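You operate a simulated robot arm through the tools that you are given. There is no shell and no other tool.

Carry out the task below with a simulated two-armed robot. There is one attempt and no reset: what you move stays moved.

Task
Set the door's head gap to 5 mm with the orange hinge cam.
Fine: free the red cam lock first and lock it again; then swing the door open and shut it.
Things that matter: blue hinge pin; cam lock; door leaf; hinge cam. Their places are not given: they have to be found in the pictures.

Only the result counts: the job must be done as asked and must still hold three seconds after the hand-in. Knocking over, shifting, dropping, spilling or breaking anything else fails it.

Robot
Two 7-joint arms with two-finger parallel grippers on one trunk that stands fixed in place. Base frame: the origin is at the foot of the trunk, x ahead of it, y to its left, z up. Readings come in m, degrees, newtons and seconds.
The left shoulder is at [0.11, 0.169, 1.514], the right one opposite. With the tool pointing down near the work surface each hand reaches from about 0.68 to 0.76 m from the base axis, measured 20 degrees to its own side. Payload 1.57 kg a hand.
Tool frame (each hand has its own): the origin (TCP) lies between the finger pads and is the grasp point; the fingertips stand 0.03 m ahead of it; z points along the fingers, y is the line along which they close. Largest opening 0.08 m; finger width 0.017, thickness 0.012; the body of the gripper, 0.04 by 0.082 m, starts 0.08 m behind the TCP.
Orientation is that of the tool frame in the base frame, as a unit quaternion [x, y, z, w]. With the fingers straight down and closing along the base's y, the tool's x points along the base's -x, its y along +y and its z along -z.

Tools
- The arms move only by the tool nudge_tool. It takes "left_moves", "right_moves" or both (then of equal length, played together; a hand with none holds still); each is a list of rows, each a list of 7 numbers: the shift along the tool's x, y, z in units of 25 mm (1.0 is 25 mm), then the turn, a rotation vector about the tool's x, y, z in units of 4 degrees (1.0 is 4 degrees), then the gripper command, from -1 (fully open) to 1 (shut), values between in proportion. In form: [[tx, ty, tz, ax, ay, az, jaw], ...]. A call has 1 to 20 rows; each row shifts and turns the commanded pose from where the row before left it, along the tool's axes as they then stand. A call with a number of a shift or a turn outside -1 to 1 is refused whole. A row lasts 0.2 s, in which the tool goes at most 0.05 m and 8.6 degrees; a call with a longer step from one row to the next is refused whole, and so is a gripper value outside its range. Where a pose cannot be reached the arm comes as near as it can. A force on the tool above 60 N (or 10 N above the force at the start of the call, whichever is more), or a blocked arm, ends the call early, and 0.2 s more pass. Each finger travels about 0.072 m/s and halts on what it meets, pressing with about 37 N; the grip force reading is that of the motor and also rises with nothing between the fingers. The clock runs only during rows and for 0.2 s after the last one: add rows that do not move to give the fingers time. It gives the time, the measured TCP pose, the force on the tool (base axes), the opening and the grip force at its end, in the units of the frame above (readings bear some noise), with the torque about the TCP (base axes, N m) and any sound that the robot's microphone picked up, and new pictures: "views" is both (left out), scene, wrist or none (wrist: the cameras of the hands that moved).
- Cameras (640 x 400 px; columns grow to the right, rows downward): "scene" is now at [0.1492, 0.0167, 1.6884]; the picture's right is [0.25, -0.97, 0.00], its down [-0.80, -0.21, -0.56] and it looks along [0.54, 0.14, -0.83] (base axes); focal length 340 px, centre (320, 200). "left" rides on the left gripper at [0.072, 0.007, -0.122] in its tool frame; the picture's right is [-0.09, 1.00, 0.00], its down [-0.84, -0.08, -0.54] and it looks along [-0.54, -0.05, 0.84] (tool axes); focal length 238 px, centre (320, 200). "right" rides on the right gripper at [0.072, -0.007, -0.122] in its tool frame; the picture's right is [0.09, 1.00, 0.00], its down [-0.84, 0.08, -0.54] and it looks along [-0.54, 0.05, 0.84] (tool axes); focal length 238 px, centre (320, 200).
- lift_body(by): slides the trunk up (or, below 0, down) by that many m; the arms and the scene camera ride with it, the base frame stays. It gives what a move gives, with no picture.
- turn_head(pan, tilt): turns the head with the scene camera to pan (to the left, within 86 degrees either way) and tilt (down, from -29 to 69), counted from straight ahead of the robot. It gives what a move gives, and a new picture of the scene camera.
- pixel_to_xyz(camera, pixels): there is no depth. For up to 12 entries [column, row, z] of the newest picture of that camera ("zoom" is the newest enlarged one), the place [x, y] in the base frame at which the ray of that pixel passes the height z, good to about 0.003 m. It takes no simulated time.
- inspect(camera, box): a new picture of the part [left, top, right, bottom] of that camera's present view, enlarged. It takes no simulated time.
- sign_off(): hands the job in; it is judged then, once.

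Unless the task says otherwise, let go and move clear before handing in.

The tools are called by a JSON object that holds its "method" and its "body". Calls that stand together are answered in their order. nudge_tool: Moves the arms, as the interface text tells. Its arguments: {"type":"object","properties":{"left_moves":{"type":"array"},"right_moves":{"type":"array"},"views":{"type":"string","enum":["both","scene","wrist","none"]}},"required":[]} The other tools are called the same way: lift_body (by) slides the trunk up or down; turn_head (pan, tilt) turns the head that bears the scene camera; pixel_to_xyz (camera, pixels) gives the place at which the rays of pixels pass given heights; inspect (camera, box) takes an enlarged picture of a part of a camera's view; sign_off () hands the job in.

At the start:

```text
time: 0.0
left_ee_pos: [0.631, 0.319, 0.9828]
left_tcp_rot: [0.0, 1.0, 0.0, 0.0]
left_force: [-0.5, -0.6, -0.2]
left_ft_torque: [-0.02, -0.05, -0.01]
left_gripper_width: 0.0798
left_grip_force: 0.1
right_ee_pos: [0.5422, -0.2144, 1.0037]
right_tcp_rot: [0.0, 1.0, 0.0, 0.0]
right_force: [0.8, 0.4, -0.4]
right_ft_torque: [0.04, 0.03, 0.01]
right_gripper_width: 0.0802
right_grip_force: 0.0
trunk travel left (down, up): [-0.828, 0.062]
head pan, tilt: [14.5, 56.1]
```

scene: 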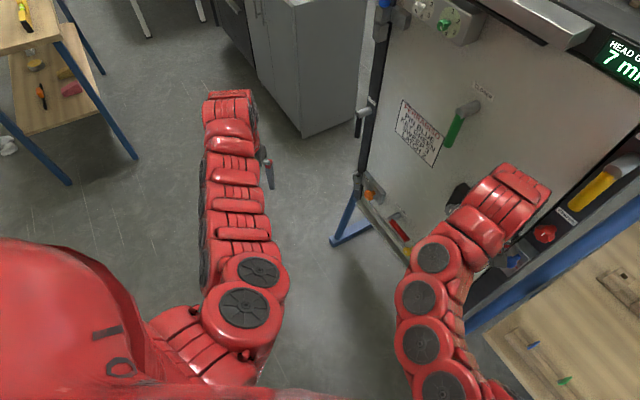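
right: 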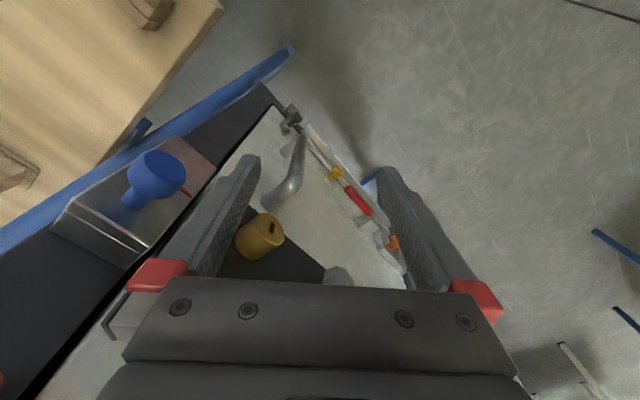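
left: 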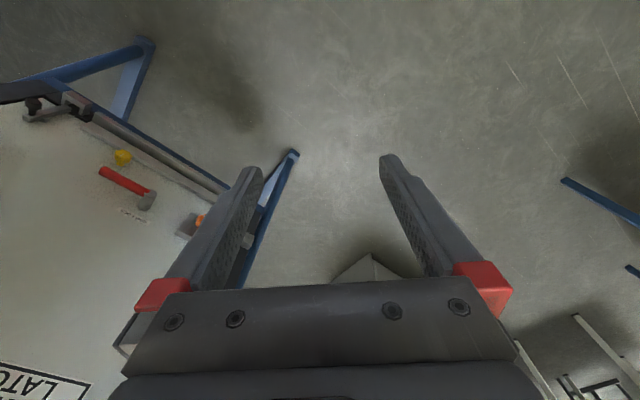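

The scene shows a framed door with a display "HEAD GAP 7 mm" at about (620,65), a red part at (397,228) and an orange one at (370,193). I'll enlarge these areas before moving.

{"method": "inspect", "body": {"camera": "scene", "box": [330, 160, 490, 260]}}

{"method": "inspect", "body": {"camera": "scene", "box": [340, 0, 640, 190]}}

{"method": "inspect", "body": {"camera": "left", "box": [0, 60, 320, 260]}}

{"method": "inspect", "body": {"camera": "right", "box": [200, 80, 440, 300]}}

```text
4.00 times, centred on (410, 210) of scene
```

zoom: 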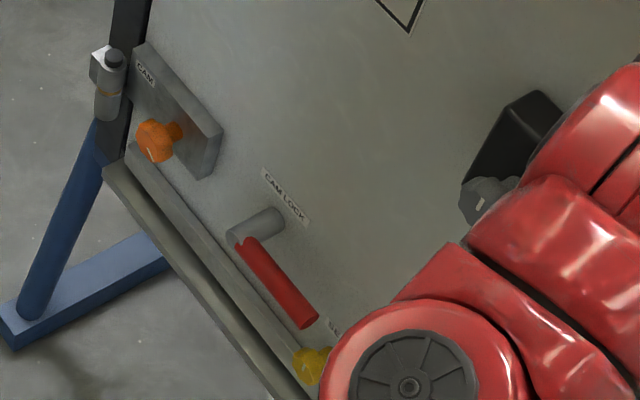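

```text
2.11 times, centred on (490, 95) of scene
```

zoom: 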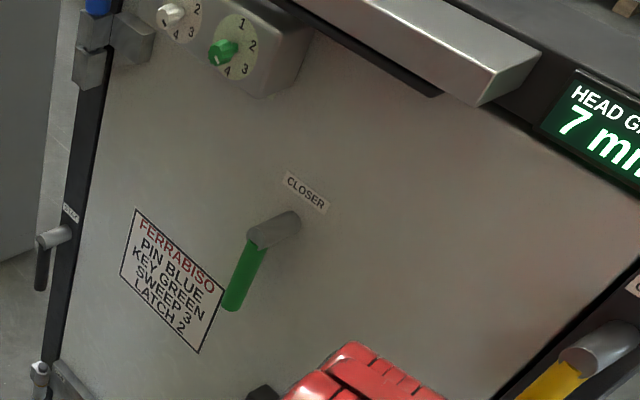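

```text
2.00 times, centred on (160, 160) of left
```

zoom: 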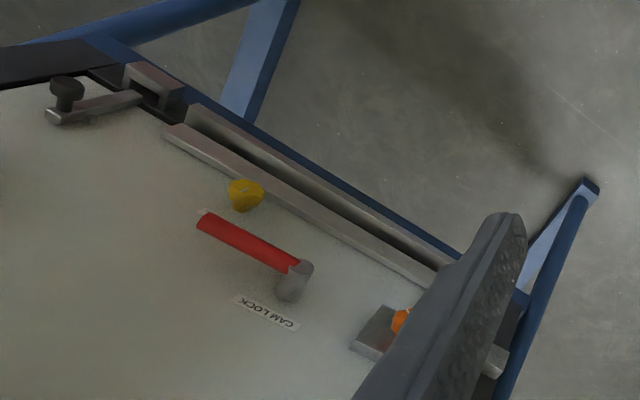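

```text
1.82 times, centred on (320, 190) of right
```

zoom: 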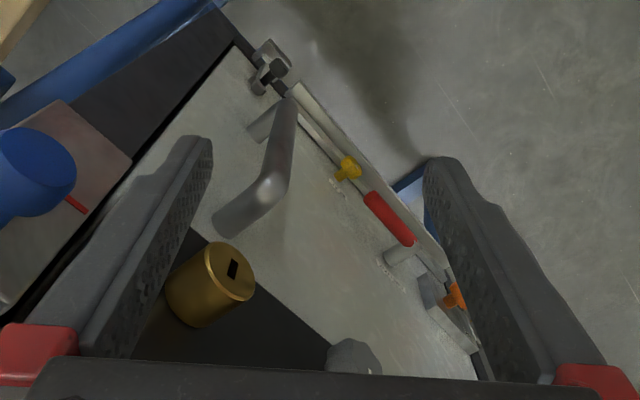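

The door leaf has an orange cam and red lock handle low on the hinge side, and a lever with a knob at the bottom latch corner. I'll turn the head to see the whole door, with the blue pin and the right-hand side.

{"method": "turn_head", "body": {"pan": -10, "tilt": 40}}

```text
time: 0.9
left_ee_pos: [0.6308, 0.3184, 0.9838]
left_tcp_rot: [0.0, 1.0, 0.0, 0.001]
left_force: [-0.6, -0.2, -0.1]
left_ft_torque: [0.02, -0.02, -0.03]
left_gripper_width: 0.0799
left_grip_force: 0.1
right_ee_pos: [0.5423, -0.2139, 1.0036]
right_tcp_rot: [0.001, 1.0, 0.0, 0.0]
right_force: [-0.4, -0.9, -1.2]
right_ft_torque: [0.0, -0.01, 0.0]
right_gripper_width: 0.0799
right_grip_force: 0.1
trunk travel left (down, up): [-0.828, 0.062]
head pan, tilt: [-10.0, 40.0]
```

scene: 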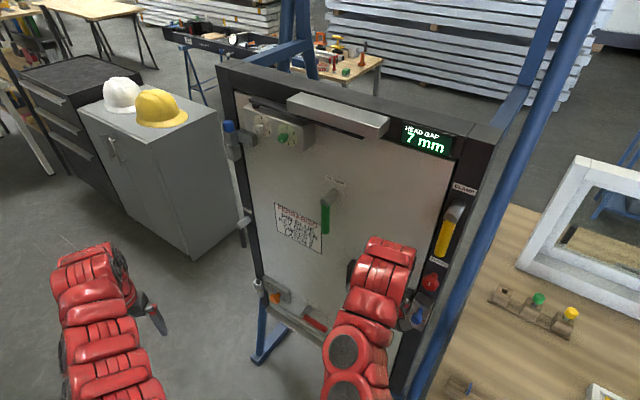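

The full framed door is now visible, with a blue pin in the top hinge at (230,128), the display at (425,138) and levers on the jamb. I'll zoom in on these.

{"method": "inspect", "body": {"camera": "scene", "box": [200, 80, 360, 180]}}

{"method": "inspect", "body": {"camera": "scene", "box": [220, 180, 360, 350]}}

{"method": "inspect", "body": {"camera": "scene", "box": [370, 110, 500, 350]}}

{"method": "inspect", "body": {"camera": "scene", "box": [460, 250, 640, 400]}}

```text
4.00 times, centred on (280, 130) of scene
```

zoom: 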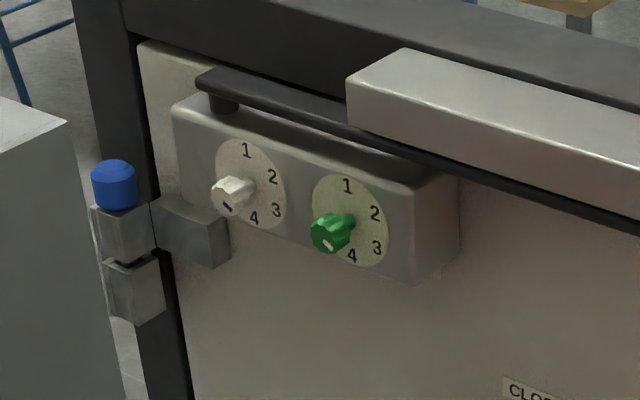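

```text
2.35 times, centred on (290, 265) of scene
```

zoom: 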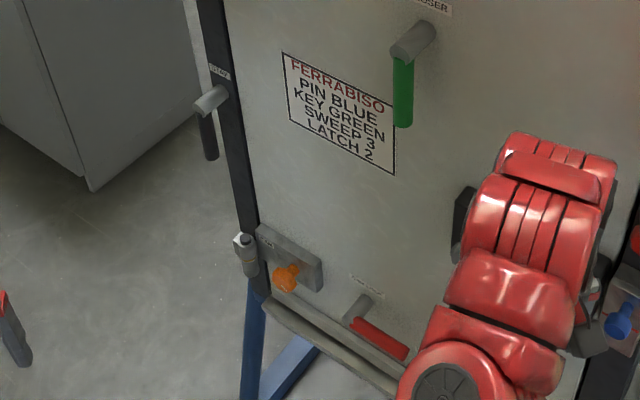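

```text
1.67 times, centred on (435, 230) of scene
```

zoom: 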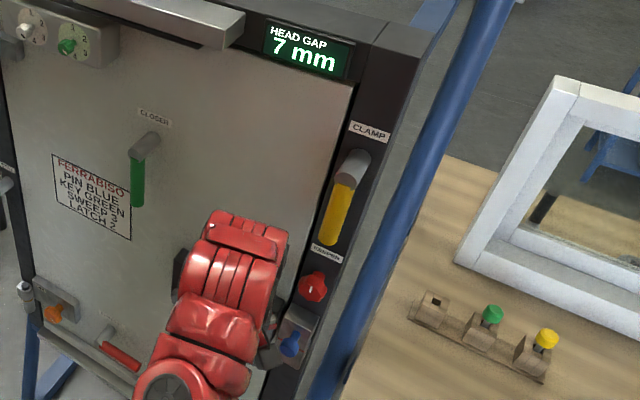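

```text
2.67 times, centred on (550, 325) of scene
```

zoom: 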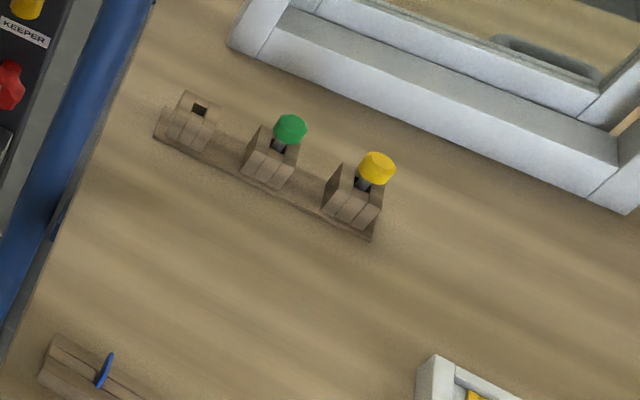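

The blue pin is already seated in the top hinge, and the display reads 7 mm. I'll triangulate the key parts from the scene and wrist views.

{"method": "pixel_to_xyz", "body": {"camera": "scene", "pixels": [[276, 298, 0.6], [276, 298, 1.0], [308, 319, 0.6], [308, 319, 1.0], [230, 128, 1.0], [230, 128, 1.4], [218, 65, 1.0], [218, 65, 1.5], [500, 130, 1.0], [500, 130, 1.5], [428, 138, 1.0], [428, 138, 1.5]]}}

{"method": "pixel_to_xyz", "body": {"camera": "left", "pixels": [[200, 220, 0.6], [200, 220, 0.9], [147, 200, 0.6], [147, 200, 0.9], [102, 172, 0.6], [102, 172, 0.9], [123, 157, 0.6], [123, 157, 0.9], [33, 105, 0.6], [33, 105, 0.9]]}}

{"method": "pixel_to_xyz", "body": {"camera": "right", "pixels": [[393, 241, 0.6], [393, 241, 0.9], [357, 215, 0.6], [357, 215, 0.9], [346, 190, 0.6], [346, 190, 0.9], [334, 173, 0.6], [334, 173, 0.9], [258, 240, 0.7], [258, 240, 1.0], [292, 115, 0.6], [292, 115, 0.9]]}}

{"method": "inspect", "body": {"camera": "right", "box": [100, 60, 360, 300]}}

```text
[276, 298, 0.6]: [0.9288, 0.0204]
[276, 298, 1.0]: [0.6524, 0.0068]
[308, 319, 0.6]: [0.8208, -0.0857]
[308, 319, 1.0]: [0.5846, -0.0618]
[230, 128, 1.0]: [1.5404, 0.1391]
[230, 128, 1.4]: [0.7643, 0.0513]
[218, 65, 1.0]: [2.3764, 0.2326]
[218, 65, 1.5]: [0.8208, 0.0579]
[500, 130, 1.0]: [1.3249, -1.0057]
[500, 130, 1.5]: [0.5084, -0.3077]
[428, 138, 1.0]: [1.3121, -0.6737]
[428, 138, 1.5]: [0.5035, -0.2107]
```

```text
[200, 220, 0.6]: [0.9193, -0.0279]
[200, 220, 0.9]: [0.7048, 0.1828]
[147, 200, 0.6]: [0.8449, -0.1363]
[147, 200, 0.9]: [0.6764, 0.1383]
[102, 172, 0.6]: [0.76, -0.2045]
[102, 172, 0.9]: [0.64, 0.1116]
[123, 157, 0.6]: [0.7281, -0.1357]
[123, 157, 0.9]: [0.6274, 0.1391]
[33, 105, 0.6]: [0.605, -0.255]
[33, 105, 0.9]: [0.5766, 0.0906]
```

```text
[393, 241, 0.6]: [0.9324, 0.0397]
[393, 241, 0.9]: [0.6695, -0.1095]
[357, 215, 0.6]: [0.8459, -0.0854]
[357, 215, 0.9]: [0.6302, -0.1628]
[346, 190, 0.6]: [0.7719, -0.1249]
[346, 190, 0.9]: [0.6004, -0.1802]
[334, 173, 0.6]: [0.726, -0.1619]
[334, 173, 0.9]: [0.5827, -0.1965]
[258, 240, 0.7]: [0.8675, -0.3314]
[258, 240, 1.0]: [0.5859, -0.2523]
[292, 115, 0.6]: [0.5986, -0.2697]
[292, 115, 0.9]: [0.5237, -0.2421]
```

```text
1.67 times, centred on (230, 180) of right
```

zoom: 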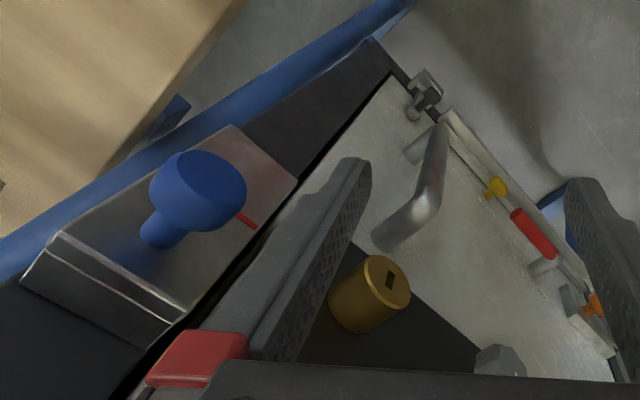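

Triangulating puts the orange cam near (0.88, 0.01, 0.66), the lock pivot near (0.82, -0.10, 0.64) and the bottom-corner hook near (0.60, -0.27, 0.59), on a door plane at about 45°. The right arm blocks the view and hangs near the pull handle, so I'll back it away from the door.

{"method": "nudge_tool", "body": {"right_moves": [[1, 0.3, 0, 0, 0, 0, -1], [1, 0.3, 0, 0, 0, 0, -1], [1, 0.3, 0, 0, 0, 0, -1], [1, 0.3, 0, 0, 0, 0, -1], [1, 0.3, 0, 0, 0, 0, -1], [1, 0.3, 0, 0, 0, 0, -1]]}}

```text
time: 2.3
left_ee_pos: [0.6314, 0.3192, 0.9826]
left_tcp_rot: [0.0, 1.0, 0.0, 0.0]
left_force: [-1.3, 0.2, 0.3]
left_ft_torque: [0.02, 0.0, 0.02]
left_gripper_width: 0.0799
left_grip_force: 0.1
right_ee_pos: [0.4074, -0.174, 1.0035]
right_tcp_rot: [-0.001, 1.0, 0.0, -0.001]
right_force: [0.1, -0.3, -0.2]
right_ft_torque: [-0.02, -0.01, 0.0]
right_gripper_width: 0.0802
right_grip_force: 0.0
right hand out of reach, approached as far as the arm can: row 6
trunk travel left (down, up): [-0.828, 0.062]
head pan, tilt: [-10.0, 40.0]
```

scene: 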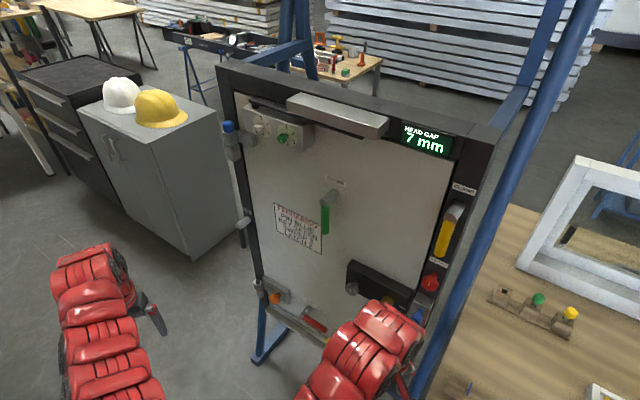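
right: 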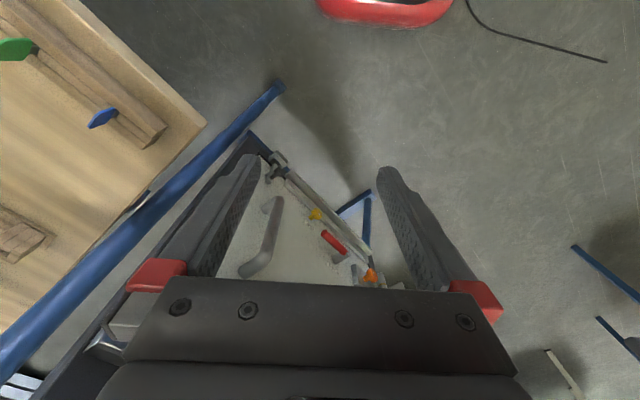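

The right arm is clear of the door, and the lower latch-side case and handle can now be seen at about (380,285). I'll zoom in there.

{"method": "inspect", "body": {"camera": "scene", "box": [330, 180, 490, 320]}}

{"method": "inspect", "body": {"camera": "right", "box": [220, 120, 420, 290]}}

{"method": "inspect", "body": {"camera": "scene", "box": [220, 260, 340, 350]}}

```text
2.86 times, centred on (410, 250) of scene
```

zoom: 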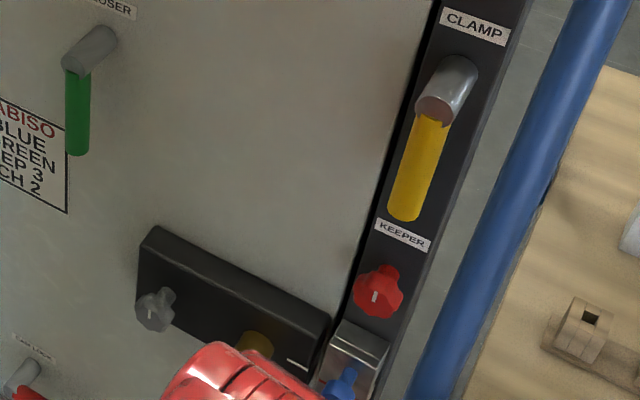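

```text
2.35 times, centred on (320, 205) of right
```

zoom: 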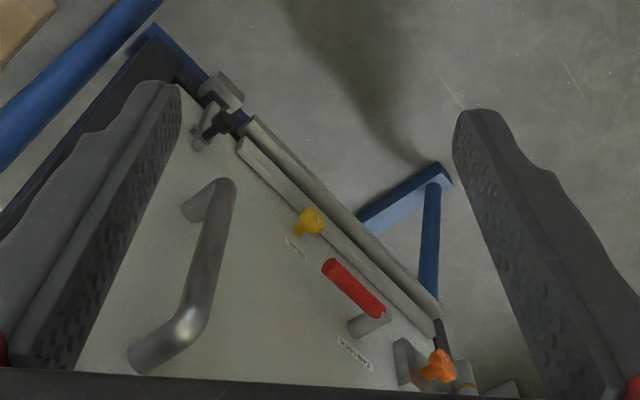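

```text
4.44 times, centred on (280, 305) of scene
```

zoom: 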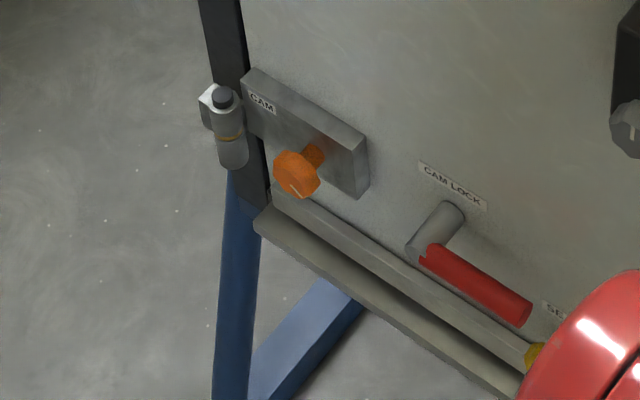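

I want a more level view, and the arms need to work at about 0.65 m height. Both hands are clear below, so I'll lower the trunk by 0.4 m and then look again.

{"method": "lift_body", "body": {"by": -0.4}}

{"method": "turn_head", "body": {"pan": -20, "tilt": 45}}

```text
time: 6.1
left_ee_pos: [0.6298, 0.3182, 0.5814]
left_tcp_rot: [0.0, 1.0, -0.001, 0.0]
left_force: [-0.4, 0.7, 0.4]
left_ft_torque: [-0.04, 0.01, 0.03]
left_gripper_width: 0.08
left_grip_force: 0.0
right_ee_pos: [0.4093, -0.1736, 0.603]
right_tcp_rot: [0.0, 1.0, 0.0, 0.001]
right_force: [-0.9, 0.0, -0.2]
right_ft_torque: [-0.02, -0.02, 0.01]
right_gripper_width: 0.08
right_grip_force: 0.1
trunk travel left (down, up): [-0.428, 0.462]
head pan, tilt: [-10.0, 40.0]
```

```text
time: 6.8
left_ee_pos: [0.6306, 0.319, 0.5819]
left_tcp_rot: [0.001, 1.0, 0.0, 0.0]
left_force: [0.7, -0.6, -0.2]
left_ft_torque: [-0.02, 0.02, 0.0]
left_gripper_width: 0.0798
left_grip_force: 0.1
right_ee_pos: [0.4089, -0.1742, 0.6032]
right_tcp_rot: [0.0, 1.0, 0.0, 0.0]
right_force: [0.1, 0.5, 0.6]
right_ft_torque: [0.0, -0.01, 0.0]
right_gripper_width: 0.0802
right_grip_force: 0.0
trunk travel left (down, up): [-0.428, 0.462]
head pan, tilt: [-20.0, 45.0]
```

scene: 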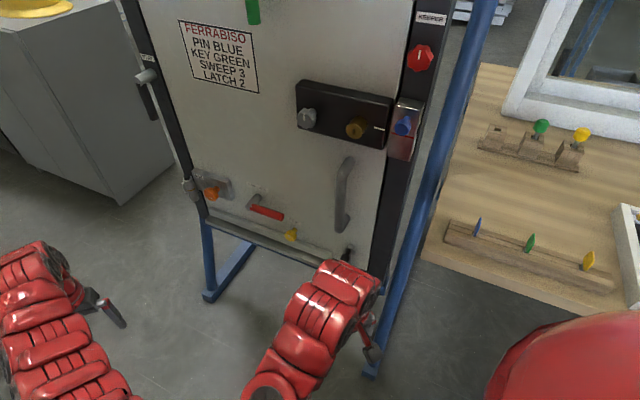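

Now the cam (213,193), the red lock lever (268,210), the pull handle (345,195) and the lock case show clearly. I'll zoom in on each, plus the wrist view of the bottom hook.

{"method": "inspect", "body": {"camera": "scene", "box": [170, 150, 320, 260]}}

{"method": "inspect", "body": {"camera": "scene", "box": [290, 60, 450, 280]}}

{"method": "inspect", "body": {"camera": "right", "box": [160, 100, 480, 300]}}

{"method": "inspect", "body": {"camera": "left", "box": [0, 100, 320, 300]}}

```text
3.64 times, centred on (245, 205) of scene
```

zoom: 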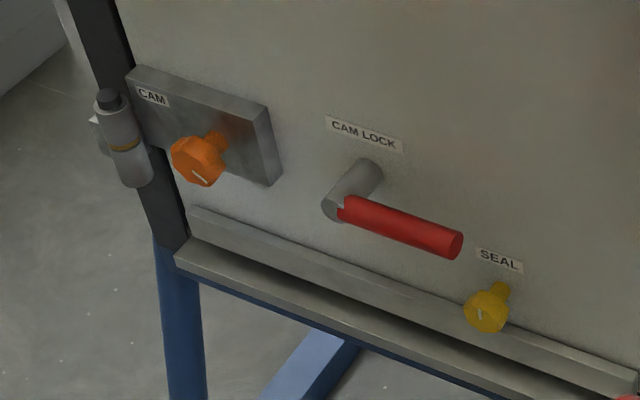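

```text
1.82 times, centred on (370, 170) of scene
```

zoom: 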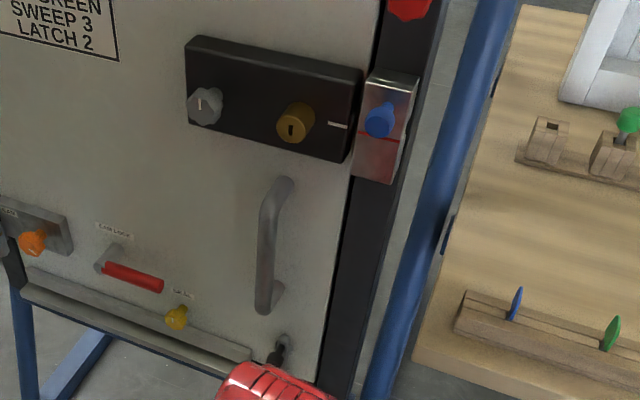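

```text
2.00 times, centred on (320, 200) of right
```

zoom: 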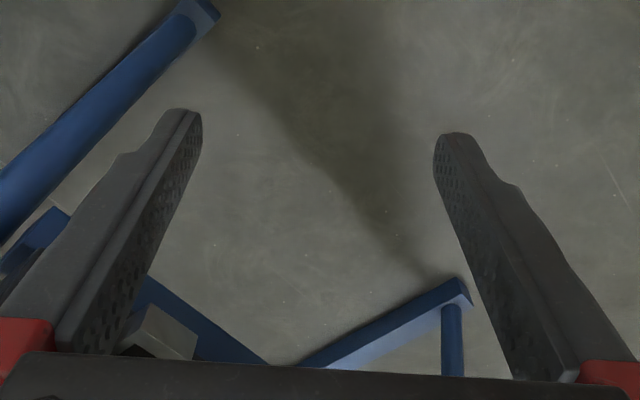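

```text
2.00 times, centred on (160, 200) of left
```

zoom: 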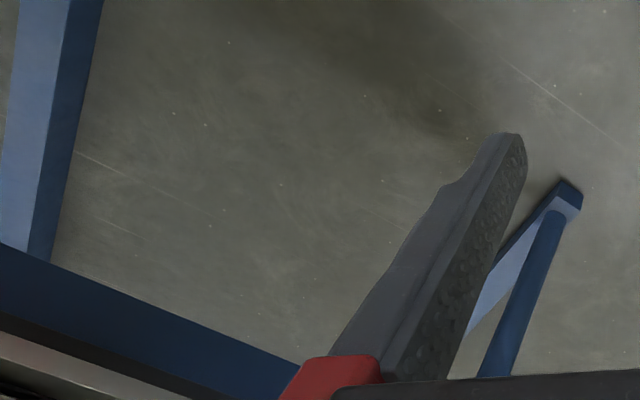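

The lever and hook at the door's bottom-right corner, about (345,255), are hidden by the right forearm. I'll turn both hands 45° to the right towards the door and pitch them forward, so the wrist cameras look at the door.

{"method": "nudge_tool", "body": {"left_moves": [[0, 0, 0, 0, 0, 1, -1], [0, 0, 0, 0, 0, 1, -1], [0, 0, 0, 0, 0, 1, -1], [0, 0, 0, 0, 0, 1, -1], [0, 0, 0, 0, 0, 1, -1], [0, 0, 0, 0, 0, 1, -1], [0, 0, 0, 0, 0, 1, -1], [0, 0, 0, 0, 0, 1, -1], [0, 0, 0, 0, 0, 1, -1], [0, 0, 0, 0, 0, 1, -1], [0, 0, 0, 0, 0, 1, -1], [0, 0, 0, 0, -1, 0.25, -1], [0, 0, 0, 0, -1, 0, -1], [0, 0, 0, 0, -1, 0, -1], [0, 0, 0, 0, -1, 0, -1], [0, 0, 0, 0, -1, 0, -1], [0, 0, 0, 0, -1, 0, -1], [0, 0, 0, 0, -1, 0, -1], [0, 0, 0, 0, -1, 0, -1], [0, 0, 0, 0, -1, 0, -1]], "right_moves": [[0, 0, 0, 0, 0, 1, -1], [0, 0, 0, 0, 0, 1, -1], [0, 0, 0, 0, 0, 1, -1], [0, 0, 0, 0, 0, 1, -1], [0, 0, 0, 0, 0, 1, -1], [0, 0, 0, 0, 0, 1, -1], [0, 0, 0, 0, 0, 1, -1], [0, 0, 0, 0, 0, 1, -1], [0, 0, 0, 0, 0, 1, -1], [0, 0, 0, 0, 0, 1, -1], [0, 0, 0, 0, 0, 1, -1], [0, 0, 0, 0, -1, 0, -1], [0, 0, 0, 0, -1, 0, -1], [0, 0, 0, 0, -1, 0, -1], [0, 0, 0, 0, -1, 0, -1], [0, 0, 0, 0, -1, 0, -1], [0, 0, 0, 0, -1, 0, -1], [0, 0, 0, 0, -1, 0, -1], [0, 0, 0, 0, -1, 0, -1], [0, 0, 0, 0, -1, 0, -1]]}}

```text
time: 11.0
left_ee_pos: [0.631, 0.3194, 0.583]
left_tcp_rot: [0.364, 0.878, -0.119, 0.286]
left_force: [-0.3, 0.4, -0.3]
left_ft_torque: [0.0, 0.01, 0.02]
left_gripper_width: 0.0801
left_grip_force: 0.1
right_ee_pos: [0.4131, -0.1718, 0.6012]
right_tcp_rot: [0.374, 0.927, -0.014, 0.031]
right_force: [-0.1, 0.0, -0.6]
right_ft_torque: [-0.01, -0.02, -0.04]
right_gripper_width: 0.0803
right_grip_force: 0.1
right hand out of reach, approached as far as the arm can: row 12, 13, 14, 15, 16, 17, 18, 19, 20
trunk travel left (down, up): [-0.428, 0.462]
head pan, tilt: [-20.0, 45.0]
```

scene: 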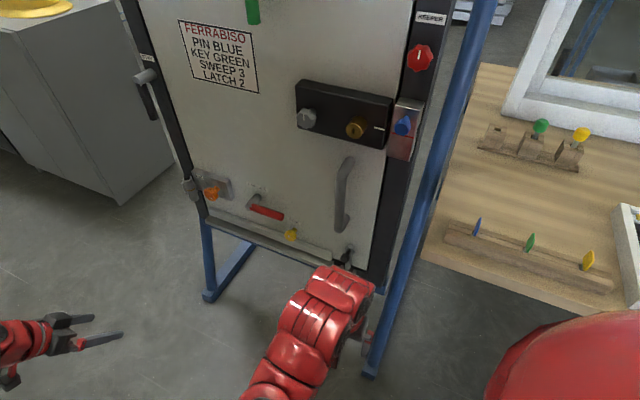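
right: 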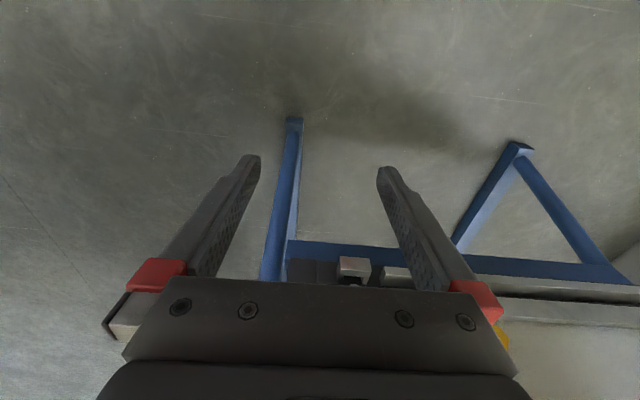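
left: 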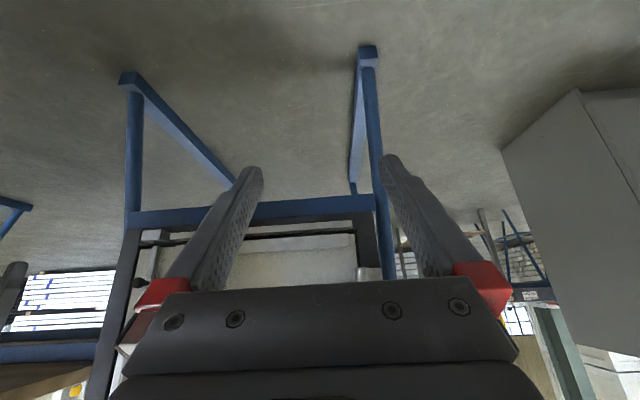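

The left hand turned well, but the right hand couldn't pitch so close to the trunk. I'll finish pitching the left hand to horizontal and raise the right hand out of the sight line.

{"method": "nudge_tool", "body": {"left_moves": [[0, 0, 0, 0, -1, 0, -1], [0, 0, 0, 0, -1, 0, -1], [0, 0, 0, 0, -1, 0, -1], [0, 0, 0, 0, -1, 0, -1], [0, 0, 0, 0, -1, 0, -1], [0, 0, 0, 0, -1, 0, -1], [0, 0, 0, 0, -1, 0, -1], [0, 0, 0, 0, -1, 0, -1], [0, 0, 0, 0, -1, 0, -1], [0, 0, 0, 0, -1, 0, -1], [0, 0, 0, 0, -1, 0, -1], [0, 0, 0, 0, -1, 0, -1], [0, 0, 0, 0, -1, 0, -1], [0, 0, 0, 0, -0.5, 0, -1]], "right_moves": [[0, 0, -1, 0, 0, 0, -1], [0, 0, -1, 0, 0, 0, -1], [0, 0, -1, 0, 0, 0, -1], [0, 0, -1, 0, 0, 0, -1], [0, 0, -1, 0, 0, 0, -1], [0, 0, -1, 0, 0, 0, -1], [0, 0, -1, 0, 0, 0, -1], [0, 0, -1, 0, 0, 0, -1], [0, 0, 0, 0, 0, 0, -1], [0, 0, 0, 0, 0, 0, -1], [0, 0, 0, 0, 0, 0, -1], [0, 0, 0, 0, 0, 0, -1], [0, 0, 0, 0, 0, 0, -1], [0, 0, 0, 0, 0, 0, -1]]}}

```text
time: 14.0
left_ee_pos: [0.63, 0.3164, 0.5851]
left_tcp_rot: [0.275, 0.664, -0.265, 0.643]
left_force: [0.6, -0.3, 0.4]
left_ft_torque: [-0.02, 0.01, 0.02]
left_gripper_width: 0.0802
left_grip_force: 0.1
left hand out of reach, approached as far as the arm can: row 13
right_ee_pos: [0.4223, -0.1651, 0.6964]
right_tcp_rot: [0.375, 0.926, -0.019, 0.034]
right_force: [-1.0, -0.3, 0.0]
right_ft_torque: [-0.02, 0.0, -0.01]
right_gripper_width: 0.0801
right_grip_force: 0.1
right hand out of reach, approached as far as the arm can: row 1, 2, 3, 4, 5, 7, 8
trunk travel left (down, up): [-0.428, 0.462]
head pan, tilt: [-20.0, 45.0]
```

scene: 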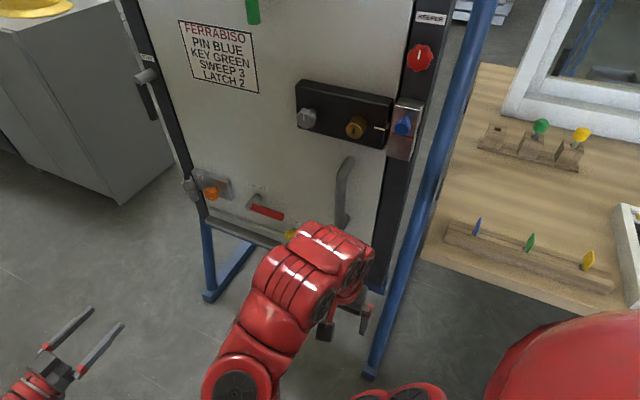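
right: 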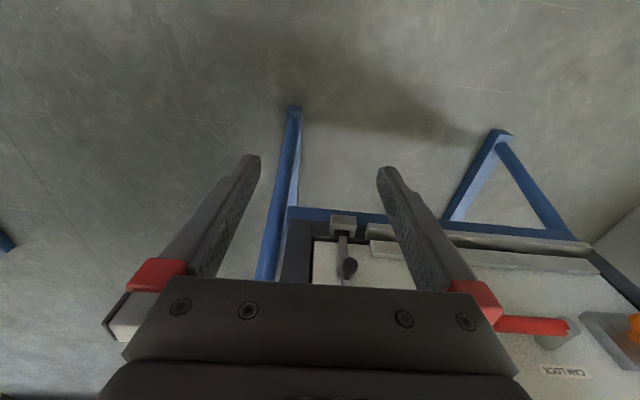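
left: 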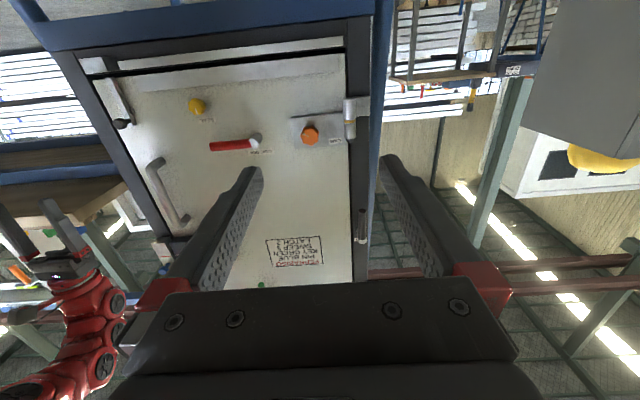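

The left wrist camera now faces the door square on (upside down), with the cam at (310,135), the lock at (232,145) and the hook at (118,105). I'll zoom in on the hook and the cam.

{"method": "inspect", "body": {"camera": "left", "box": [70, 40, 250, 170]}}

{"method": "inspect", "body": {"camera": "right", "box": [280, 190, 440, 290]}}

{"method": "inspect", "body": {"camera": "left", "box": [190, 80, 390, 200]}}

```text
3.08 times, centred on (160, 105) of left
```

zoom: 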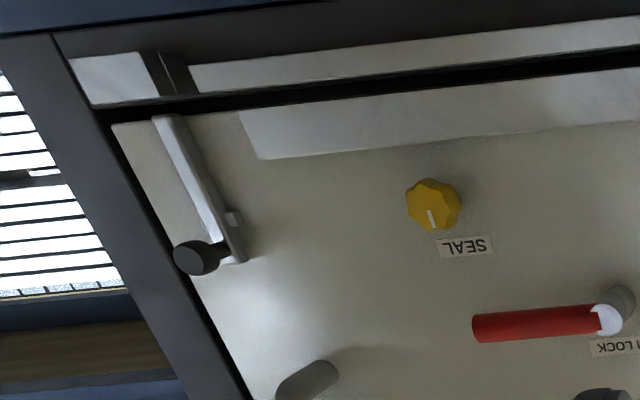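

```text
4.00 times, centred on (360, 240) of right
```

zoom: 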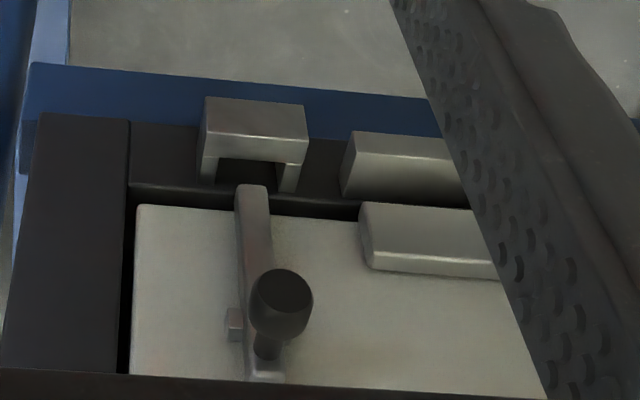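

```text
3.20 times, centred on (290, 140) of left
```

zoom: 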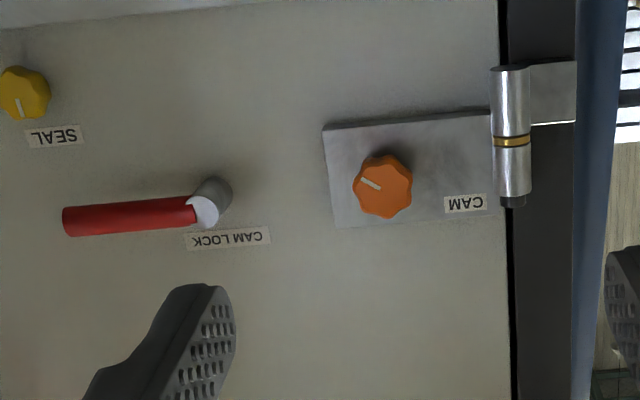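

The bottom surface bolt looks retracted: its tip ends at the door edge, short of the sill staple. I'll triangulate the cam, lock pivot, lever tip and handle from the scene and left views.

{"method": "pixel_to_xyz", "body": {"camera": "scene", "pixels": [[212, 194.8, 0.6], [212, 194.8, 0.7], [249.1, 206.4, 0.6], [249.1, 206.4, 0.7], [282.1, 217.4, 0.6], [282.1, 217.4, 0.7], [350.8, 161.8, 0.6], [350.8, 161.8, 0.8], [339.8, 227.7, 0.6], [339.8, 227.7, 0.8]]}}

{"method": "pixel_to_xyz", "body": {"camera": "left", "pixels": [[309.4, 136.3, 0.6], [309.4, 136.3, 0.7], [254, 141.6, 0.6], [254, 141.6, 0.7], [210.3, 146.3, 0.6], [210.3, 146.3, 0.7], [182, 218, 0.7], [182, 218, 0.8], [155, 165, 0.6], [155, 165, 0.7]]}}

{"method": "inspect", "body": {"camera": "left", "box": [120, 130, 240, 260]}}

```text
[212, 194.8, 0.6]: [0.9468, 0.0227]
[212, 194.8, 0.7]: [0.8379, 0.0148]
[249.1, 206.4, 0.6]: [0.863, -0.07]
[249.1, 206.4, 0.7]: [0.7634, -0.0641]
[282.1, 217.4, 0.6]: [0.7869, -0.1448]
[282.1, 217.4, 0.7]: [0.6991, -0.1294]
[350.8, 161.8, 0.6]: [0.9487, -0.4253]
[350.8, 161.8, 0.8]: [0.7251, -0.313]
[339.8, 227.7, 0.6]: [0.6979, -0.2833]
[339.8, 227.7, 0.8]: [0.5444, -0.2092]
```

```text
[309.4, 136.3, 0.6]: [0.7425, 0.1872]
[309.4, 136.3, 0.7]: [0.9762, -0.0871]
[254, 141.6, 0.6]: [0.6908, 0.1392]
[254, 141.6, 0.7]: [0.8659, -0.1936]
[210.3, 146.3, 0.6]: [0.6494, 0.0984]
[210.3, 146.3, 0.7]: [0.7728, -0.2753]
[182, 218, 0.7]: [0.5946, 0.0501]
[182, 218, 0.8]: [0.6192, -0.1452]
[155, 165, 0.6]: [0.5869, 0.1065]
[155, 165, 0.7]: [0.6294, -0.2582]
```

```text
3.08 times, centred on (180, 195) of left
```

zoom: 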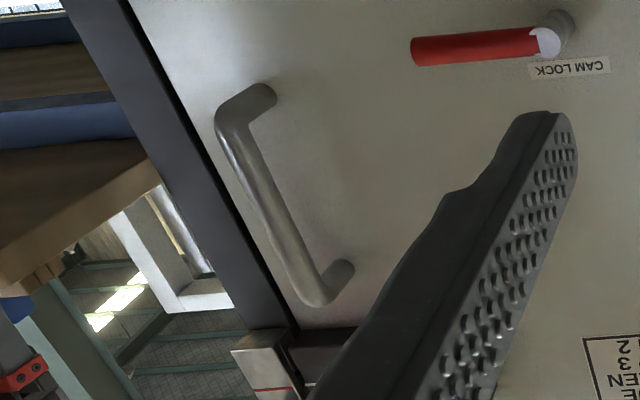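

Triangulation gives the cam knob near (0.881, 0.018, 0.660), the lock pivot end near (0.801, -0.066, 0.662) and the lever tip near (0.731, -0.135, 0.663). I need the door surface depth, so I'll triangulate the CAM LOCK and SEAL labels.

{"method": "pixel_to_xyz", "body": {"camera": "scene", "pixels": [[257.1, 186.9, 0.65], [257.1, 186.9, 0.75], [294.5, 222, 0.55], [294.5, 222, 0.65]]}}

{"method": "pixel_to_xyz", "body": {"camera": "left", "pixels": [[262.8, 151.2, 0.65], [262.8, 151.2, 0.75], [207.1, 120.3, 0.55], [207.1, 120.3, 0.65]]}}

```text
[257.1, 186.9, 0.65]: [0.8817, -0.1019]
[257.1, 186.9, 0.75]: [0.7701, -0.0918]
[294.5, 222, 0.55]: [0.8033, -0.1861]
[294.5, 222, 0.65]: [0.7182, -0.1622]
```

```text
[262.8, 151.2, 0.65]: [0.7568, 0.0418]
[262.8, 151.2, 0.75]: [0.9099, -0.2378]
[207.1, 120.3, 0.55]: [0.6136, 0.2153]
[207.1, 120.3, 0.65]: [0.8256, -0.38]
```

The door surface lies about 4 cm behind the lever face, and the lever spans about 10 cm horizontally towards the latch. I'll close the left gripper and bring it to a stand-off point in front of and below the lever's end.

{"method": "nudge_tool", "body": {"left_moves": [[-0.06, -0.92, 0.72, 0, 0, 0, 1], [-0.06, -0.92, 0.72, 0, 0, 0, 1], [-0.06, -0.92, 0.72, 0, 0, 0, 1], [-0.06, -0.92, 0.72, 0, 0, 0, 1], [-0.06, -0.92, 0.72, 0, 0, 0, 1], [-0.06, -0.92, 0.72, 0, 0, 0, 1], [-0.06, -0.92, 0.72, 0, 0, 0, 1], [-0.06, -0.92, 0.72, 0, 0, 0, 1], [-0.06, -0.92, 0.72, 0, 0, 0, 1], [-0.06, -0.92, 0.72, 0, 0, 0, 1], [0, 0, 0, 0, 0, 0, 1]]}}

```text
time: 16.4
left_ee_pos: [0.5939, 0.0259, 0.6008]
left_tcp_rot: [0.271, 0.653, -0.269, 0.654]
left_force: [0.1, -0.4, -0.8]
left_ft_torque: [0.0, 0.01, 0.02]
left_gripper_width: 0.0
left_grip_force: 21.3
right_ee_pos: [0.4223, -0.1653, 0.6969]
right_tcp_rot: [0.373, 0.927, -0.017, 0.035]
right_force: [-0.1, 0.1, 0.2]
right_ft_torque: [0.01, 0.0, -0.01]
right_gripper_width: 0.0799
right_grip_force: 0.0
trunk travel left (down, up): [-0.428, 0.462]
head pan, tilt: [-20.0, 45.0]
```

scene: 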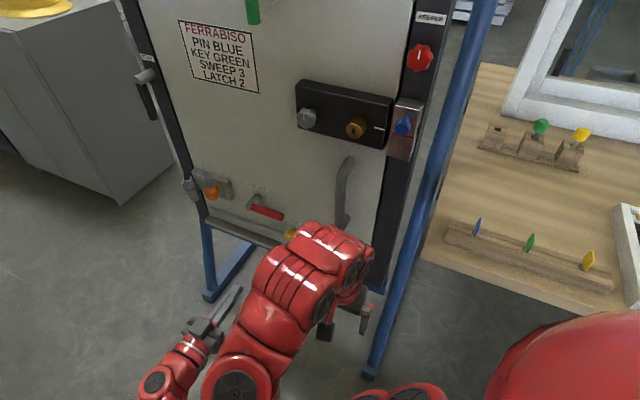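
left: 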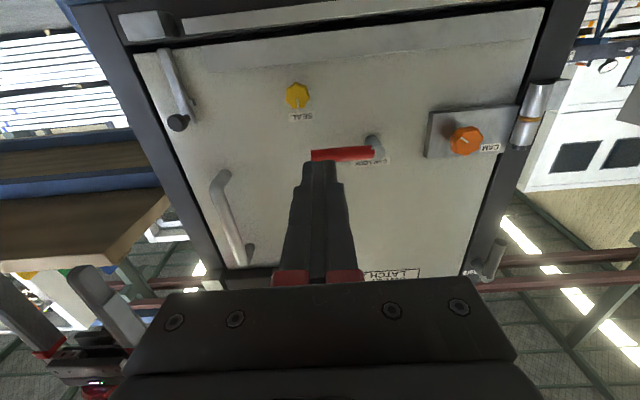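

The left hand is at the stand-off point. The right elbow hangs close to the left forearm, so I'll raise the right hand and shift it right first.

{"method": "nudge_tool", "body": {"right_moves": [[-0.2, -0.2, -1, 0, 0, 0, -1], [-0.2, -0.2, -1, 0, 0, 0, -1], [-0.2, -0.2, -1, 0, 0, 0, -1], [-0.2, -0.2, -1, 0, 0, 0, -1], [-0.2, -0.2, -1, 0, 0, 0, -1], [-0.2, -0.2, -1, 0, 0, 0, -1], [-0.2, -0.2, -1, 0, 0, 0, -1], [-0.2, -0.2, -1, 0, 0, 0, -1], [-0.2, -0.2, -1, 0, 0, 0, -1], [-0.2, -0.2, -1, 0, 0, 0, -1]], "views": "scene"}}

```text
time: 18.6
left_ee_pos: [0.5949, 0.0258, 0.5999]
left_tcp_rot: [0.271, 0.653, -0.271, 0.653]
left_force: [0.3, 0.1, -0.9]
left_ft_torque: [-0.03, -0.01, -0.02]
left_gripper_width: 0.0001
left_grip_force: 21.5
right_ee_pos: [0.4242, -0.1648, 0.6965]
right_tcp_rot: [0.375, 0.926, -0.017, 0.034]
right_force: [0.0, -0.4, 0.5]
right_ft_torque: [-0.04, -0.01, 0.01]
right_gripper_width: 0.08
right_grip_force: 0.0
right hand out of reach, approached as far as the arm can: row 1, 2, 3, 4, 5, 6, 7, 8, 9, 10
trunk travel left (down, up): [-0.428, 0.462]
head pan, tilt: [-20.0, 45.0]
```

scene: 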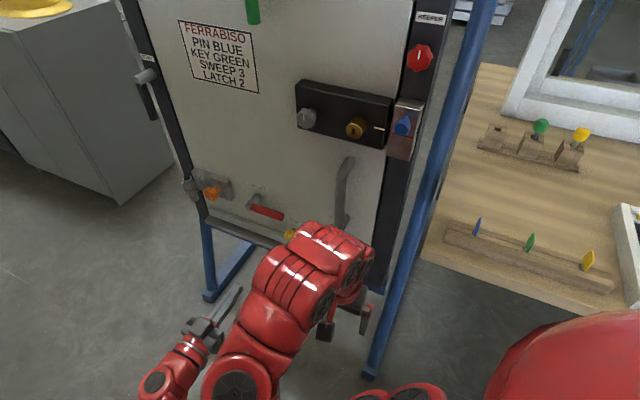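

The right arm seems stuck near a joint limit. I'll test small steps towards the front-right to get it unstuck.

{"method": "nudge_tool", "body": {"right_moves": [[-0.8, -0.3, 0, 0, 0.5, 0, -1], [-0.8, -0.3, 0, 0, 0.5, 0, -1], [-0.8, -0.3, 0, 0, 0.5, 0, -1], [0, 0, -0.6, 0, 0, 0, -1], [0, 0, -0.6, 0, 0, 0, -1], [0, 0, -0.6, 0, 0, 0, -1]], "views": "both"}}

```text
time: 20.0
left_ee_pos: [0.5932, 0.0266, 0.6003]
left_tcp_rot: [0.271, 0.653, -0.271, 0.653]
left_force: [1.3, -1.0, 1.0]
left_ft_torque: [0.03, -0.02, 0.0]
left_gripper_width: 0.0001
left_grip_force: 21.3
right_ee_pos: [0.4093, -0.2122, 0.6641]
right_tcp_rot: [0.354, 0.935, -0.019, 0.007]
right_force: [0.8, -0.1, 0.9]
right_ft_torque: [0.0, 0.0, -0.02]
right_gripper_width: 0.0802
right_grip_force: 0.1
right hand out of reach, approached as far as the arm can: row 1, 2, 3, 4, 5, 6
trunk travel left (down, up): [-0.428, 0.462]
head pan, tilt: [-20.0, 45.0]
```

scene: 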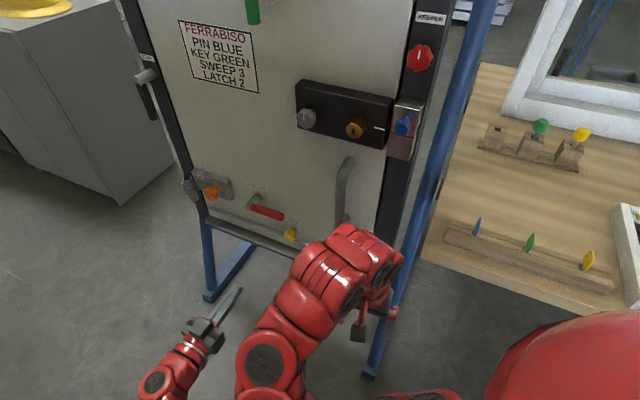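
right: 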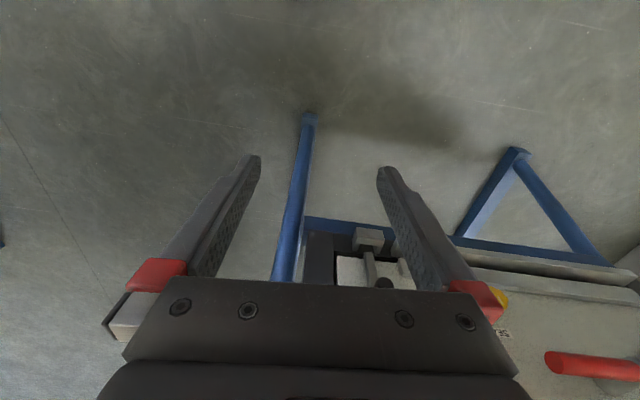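

The right hand has moved further from the left one, which is enough. I'll advance the closed left fingers underneath the red lever near its tip.

{"method": "nudge_tool", "body": {"left_moves": [[-0.1, 0, 1, 0, 0, 0, 1], [-0.1, 0, 1, 0, 0, 0, 1], [-0.1, 0, 1, 0, 0, 0, 1], [-0.1, 0, 1, 0, 0, 0, 1], [-0.1, 0, 1, 0, 0, 0, 1], [-0.1, 0, 1, 0, 0, 0, 1], [-0.1, 0, 1, 0, 0, 0, 1], [-0.1, 0, 1, 0, 0, 0, 1]]}}

```text
time: 21.8
left_ee_pos: [0.7354, -0.1141, 0.6202]
left_tcp_rot: [0.271, 0.653, -0.27, 0.653]
left_force: [0.0, -0.1, -0.6]
left_ft_torque: [-0.01, 0.01, -0.02]
left_gripper_width: 0.0
left_grip_force: 21.5
right_ee_pos: [0.4101, -0.2101, 0.6669]
right_tcp_rot: [0.355, 0.935, -0.018, 0.007]
right_force: [-0.2, 0.2, 0.2]
right_ft_torque: [0.0, 0.0, -0.01]
right_gripper_width: 0.0801
right_grip_force: 0.0
trunk travel left (down, up): [-0.428, 0.462]
head pan, tilt: [-20.0, 45.0]
```

scene: 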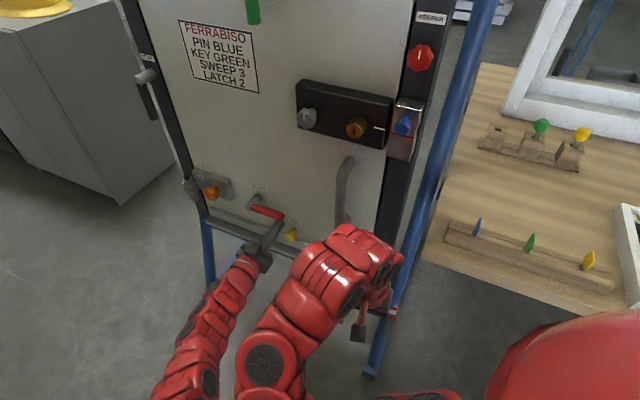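
left: 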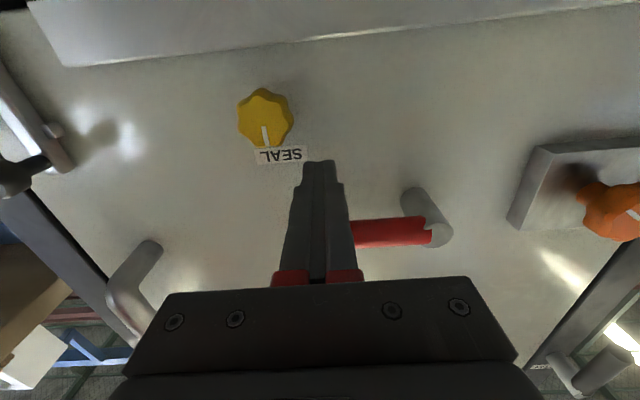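

The closed fingers are just below the red lever (world view), level with its outer half. I'll push up gently along an arc and watch the force and the picture.

{"method": "nudge_tool", "body": {"left_moves": [[-0.5, 0, 0, 0, 0, 0, 1], [-0.5, 0, 0, 0, 0, 0, 1], [-0.4, 0, 0, 0, 0, 0, 1], [-0.4, 0, 0, 0, 0, 0, 1], [-0.4, 0.05, 0, 0, 0, 0, 1], [-0.4, 0.1, 0, 0, 0, 0, 1], [-0.4, 0.1, 0, 0, 0, 0, 1]]}}

```text
time: 22.9
left_ee_pos: [0.7319, -0.1123, 0.6473]
left_tcp_rot: [0.273, 0.664, -0.268, 0.642]
left_force: [1.0, 0.7, -26.5]
left_ft_torque: [0.23, 0.24, 0.42]
left_gripper_width: 0.0
left_grip_force: 21.0
right_ee_pos: [0.4098, -0.2122, 0.6656]
right_tcp_rot: [0.354, 0.935, -0.02, 0.007]
right_force: [-0.4, 0.1, -0.6]
right_ft_torque: [-0.03, -0.02, -0.01]
right_gripper_width: 0.0798
right_grip_force: 0.2
trunk travel left (down, up): [-0.428, 0.462]
head pan, tilt: [-20.0, 45.0]
stopped in row 5 (left hand): the force on the tool passed its limit at 66 N (the readings are from after the stop); the commanded pose is now the measured one
```

scene: 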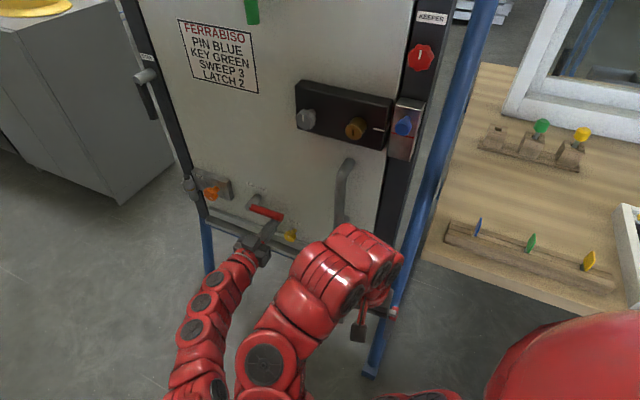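
left: 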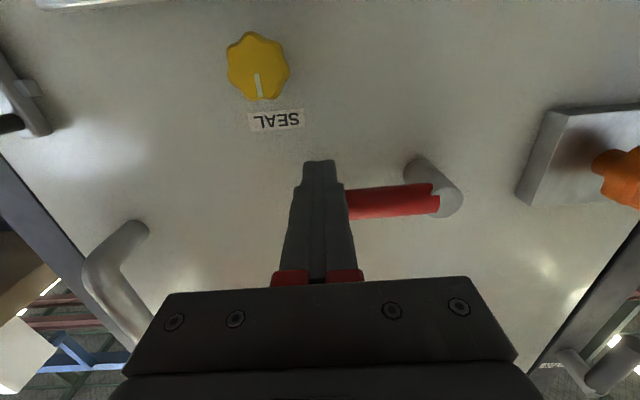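

Upward is a hard stop (66 N and the lever didn't move), so the lever frees downward. I'll back out, come in above the lever, then push down.

{"method": "nudge_tool", "body": {"left_moves": [[0.4, 0, 0, 0, 0, 0, 1], [0, 0, -1, 0, -0.4, 0, 1], [0, 0, -1, 0, 0, 0, 1], [0, 0, -1, 0, 0, 0, 1], [-0.9, 0, 0, 0, 0, 0, 1], [-0.9, 0, 0, 0, 0, 0, 1], [-0.9, 0, 0, 0, 0, 0, 1], [0, 0, 0, 0, 0, 0, 1], [0, 0, 1, 0, 0, 0, 1], [0, 0, 1, 0, 0, 0, 1], [0, 0, 1, 0, 0, 0, 1], [0, 0, 0, 0, 0, 0, 1]]}}

```text
time: 24.2
left_ee_pos: [0.6755, -0.0592, 0.6543]
left_tcp_rot: [0.274, 0.662, -0.269, 0.643]
left_force: [-1.1, 0.9, -9.4]
left_ft_torque: [-0.62, -0.65, -0.01]
left_gripper_width: 0.0
left_grip_force: 21.4
right_ee_pos: [0.4101, -0.2104, 0.6668]
right_tcp_rot: [0.355, 0.934, -0.019, 0.008]
right_force: [-0.5, 0.0, 0.4]
right_ft_torque: [0.02, -0.05, 0.04]
right_gripper_width: 0.08
right_grip_force: 0.1
trunk travel left (down, up): [-0.428, 0.462]
head pan, tilt: [-20.0, 45.0]
stopped in row 6 (left hand): the force on the tool passed its limit at 71 N (the readings are from after the stop); the commanded pose is now the measured one
```

scene: 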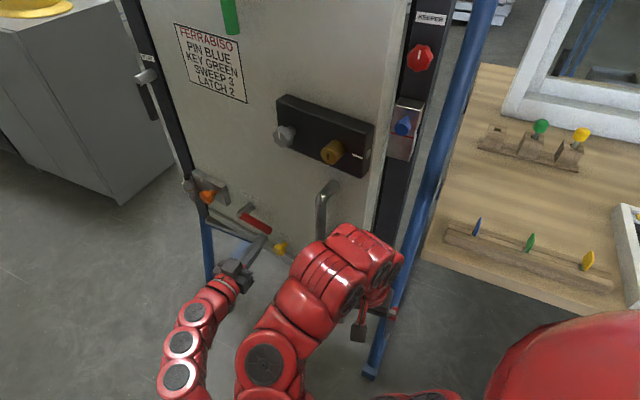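
left: 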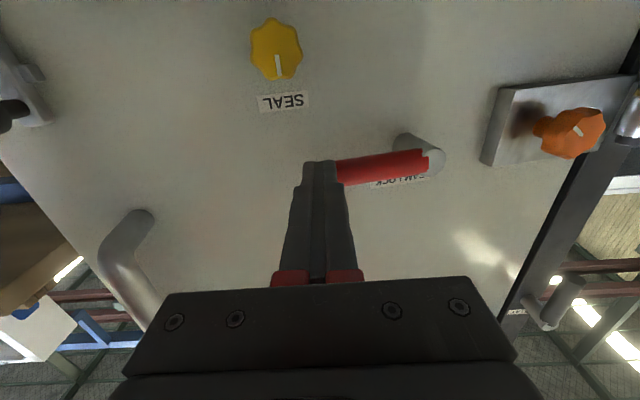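

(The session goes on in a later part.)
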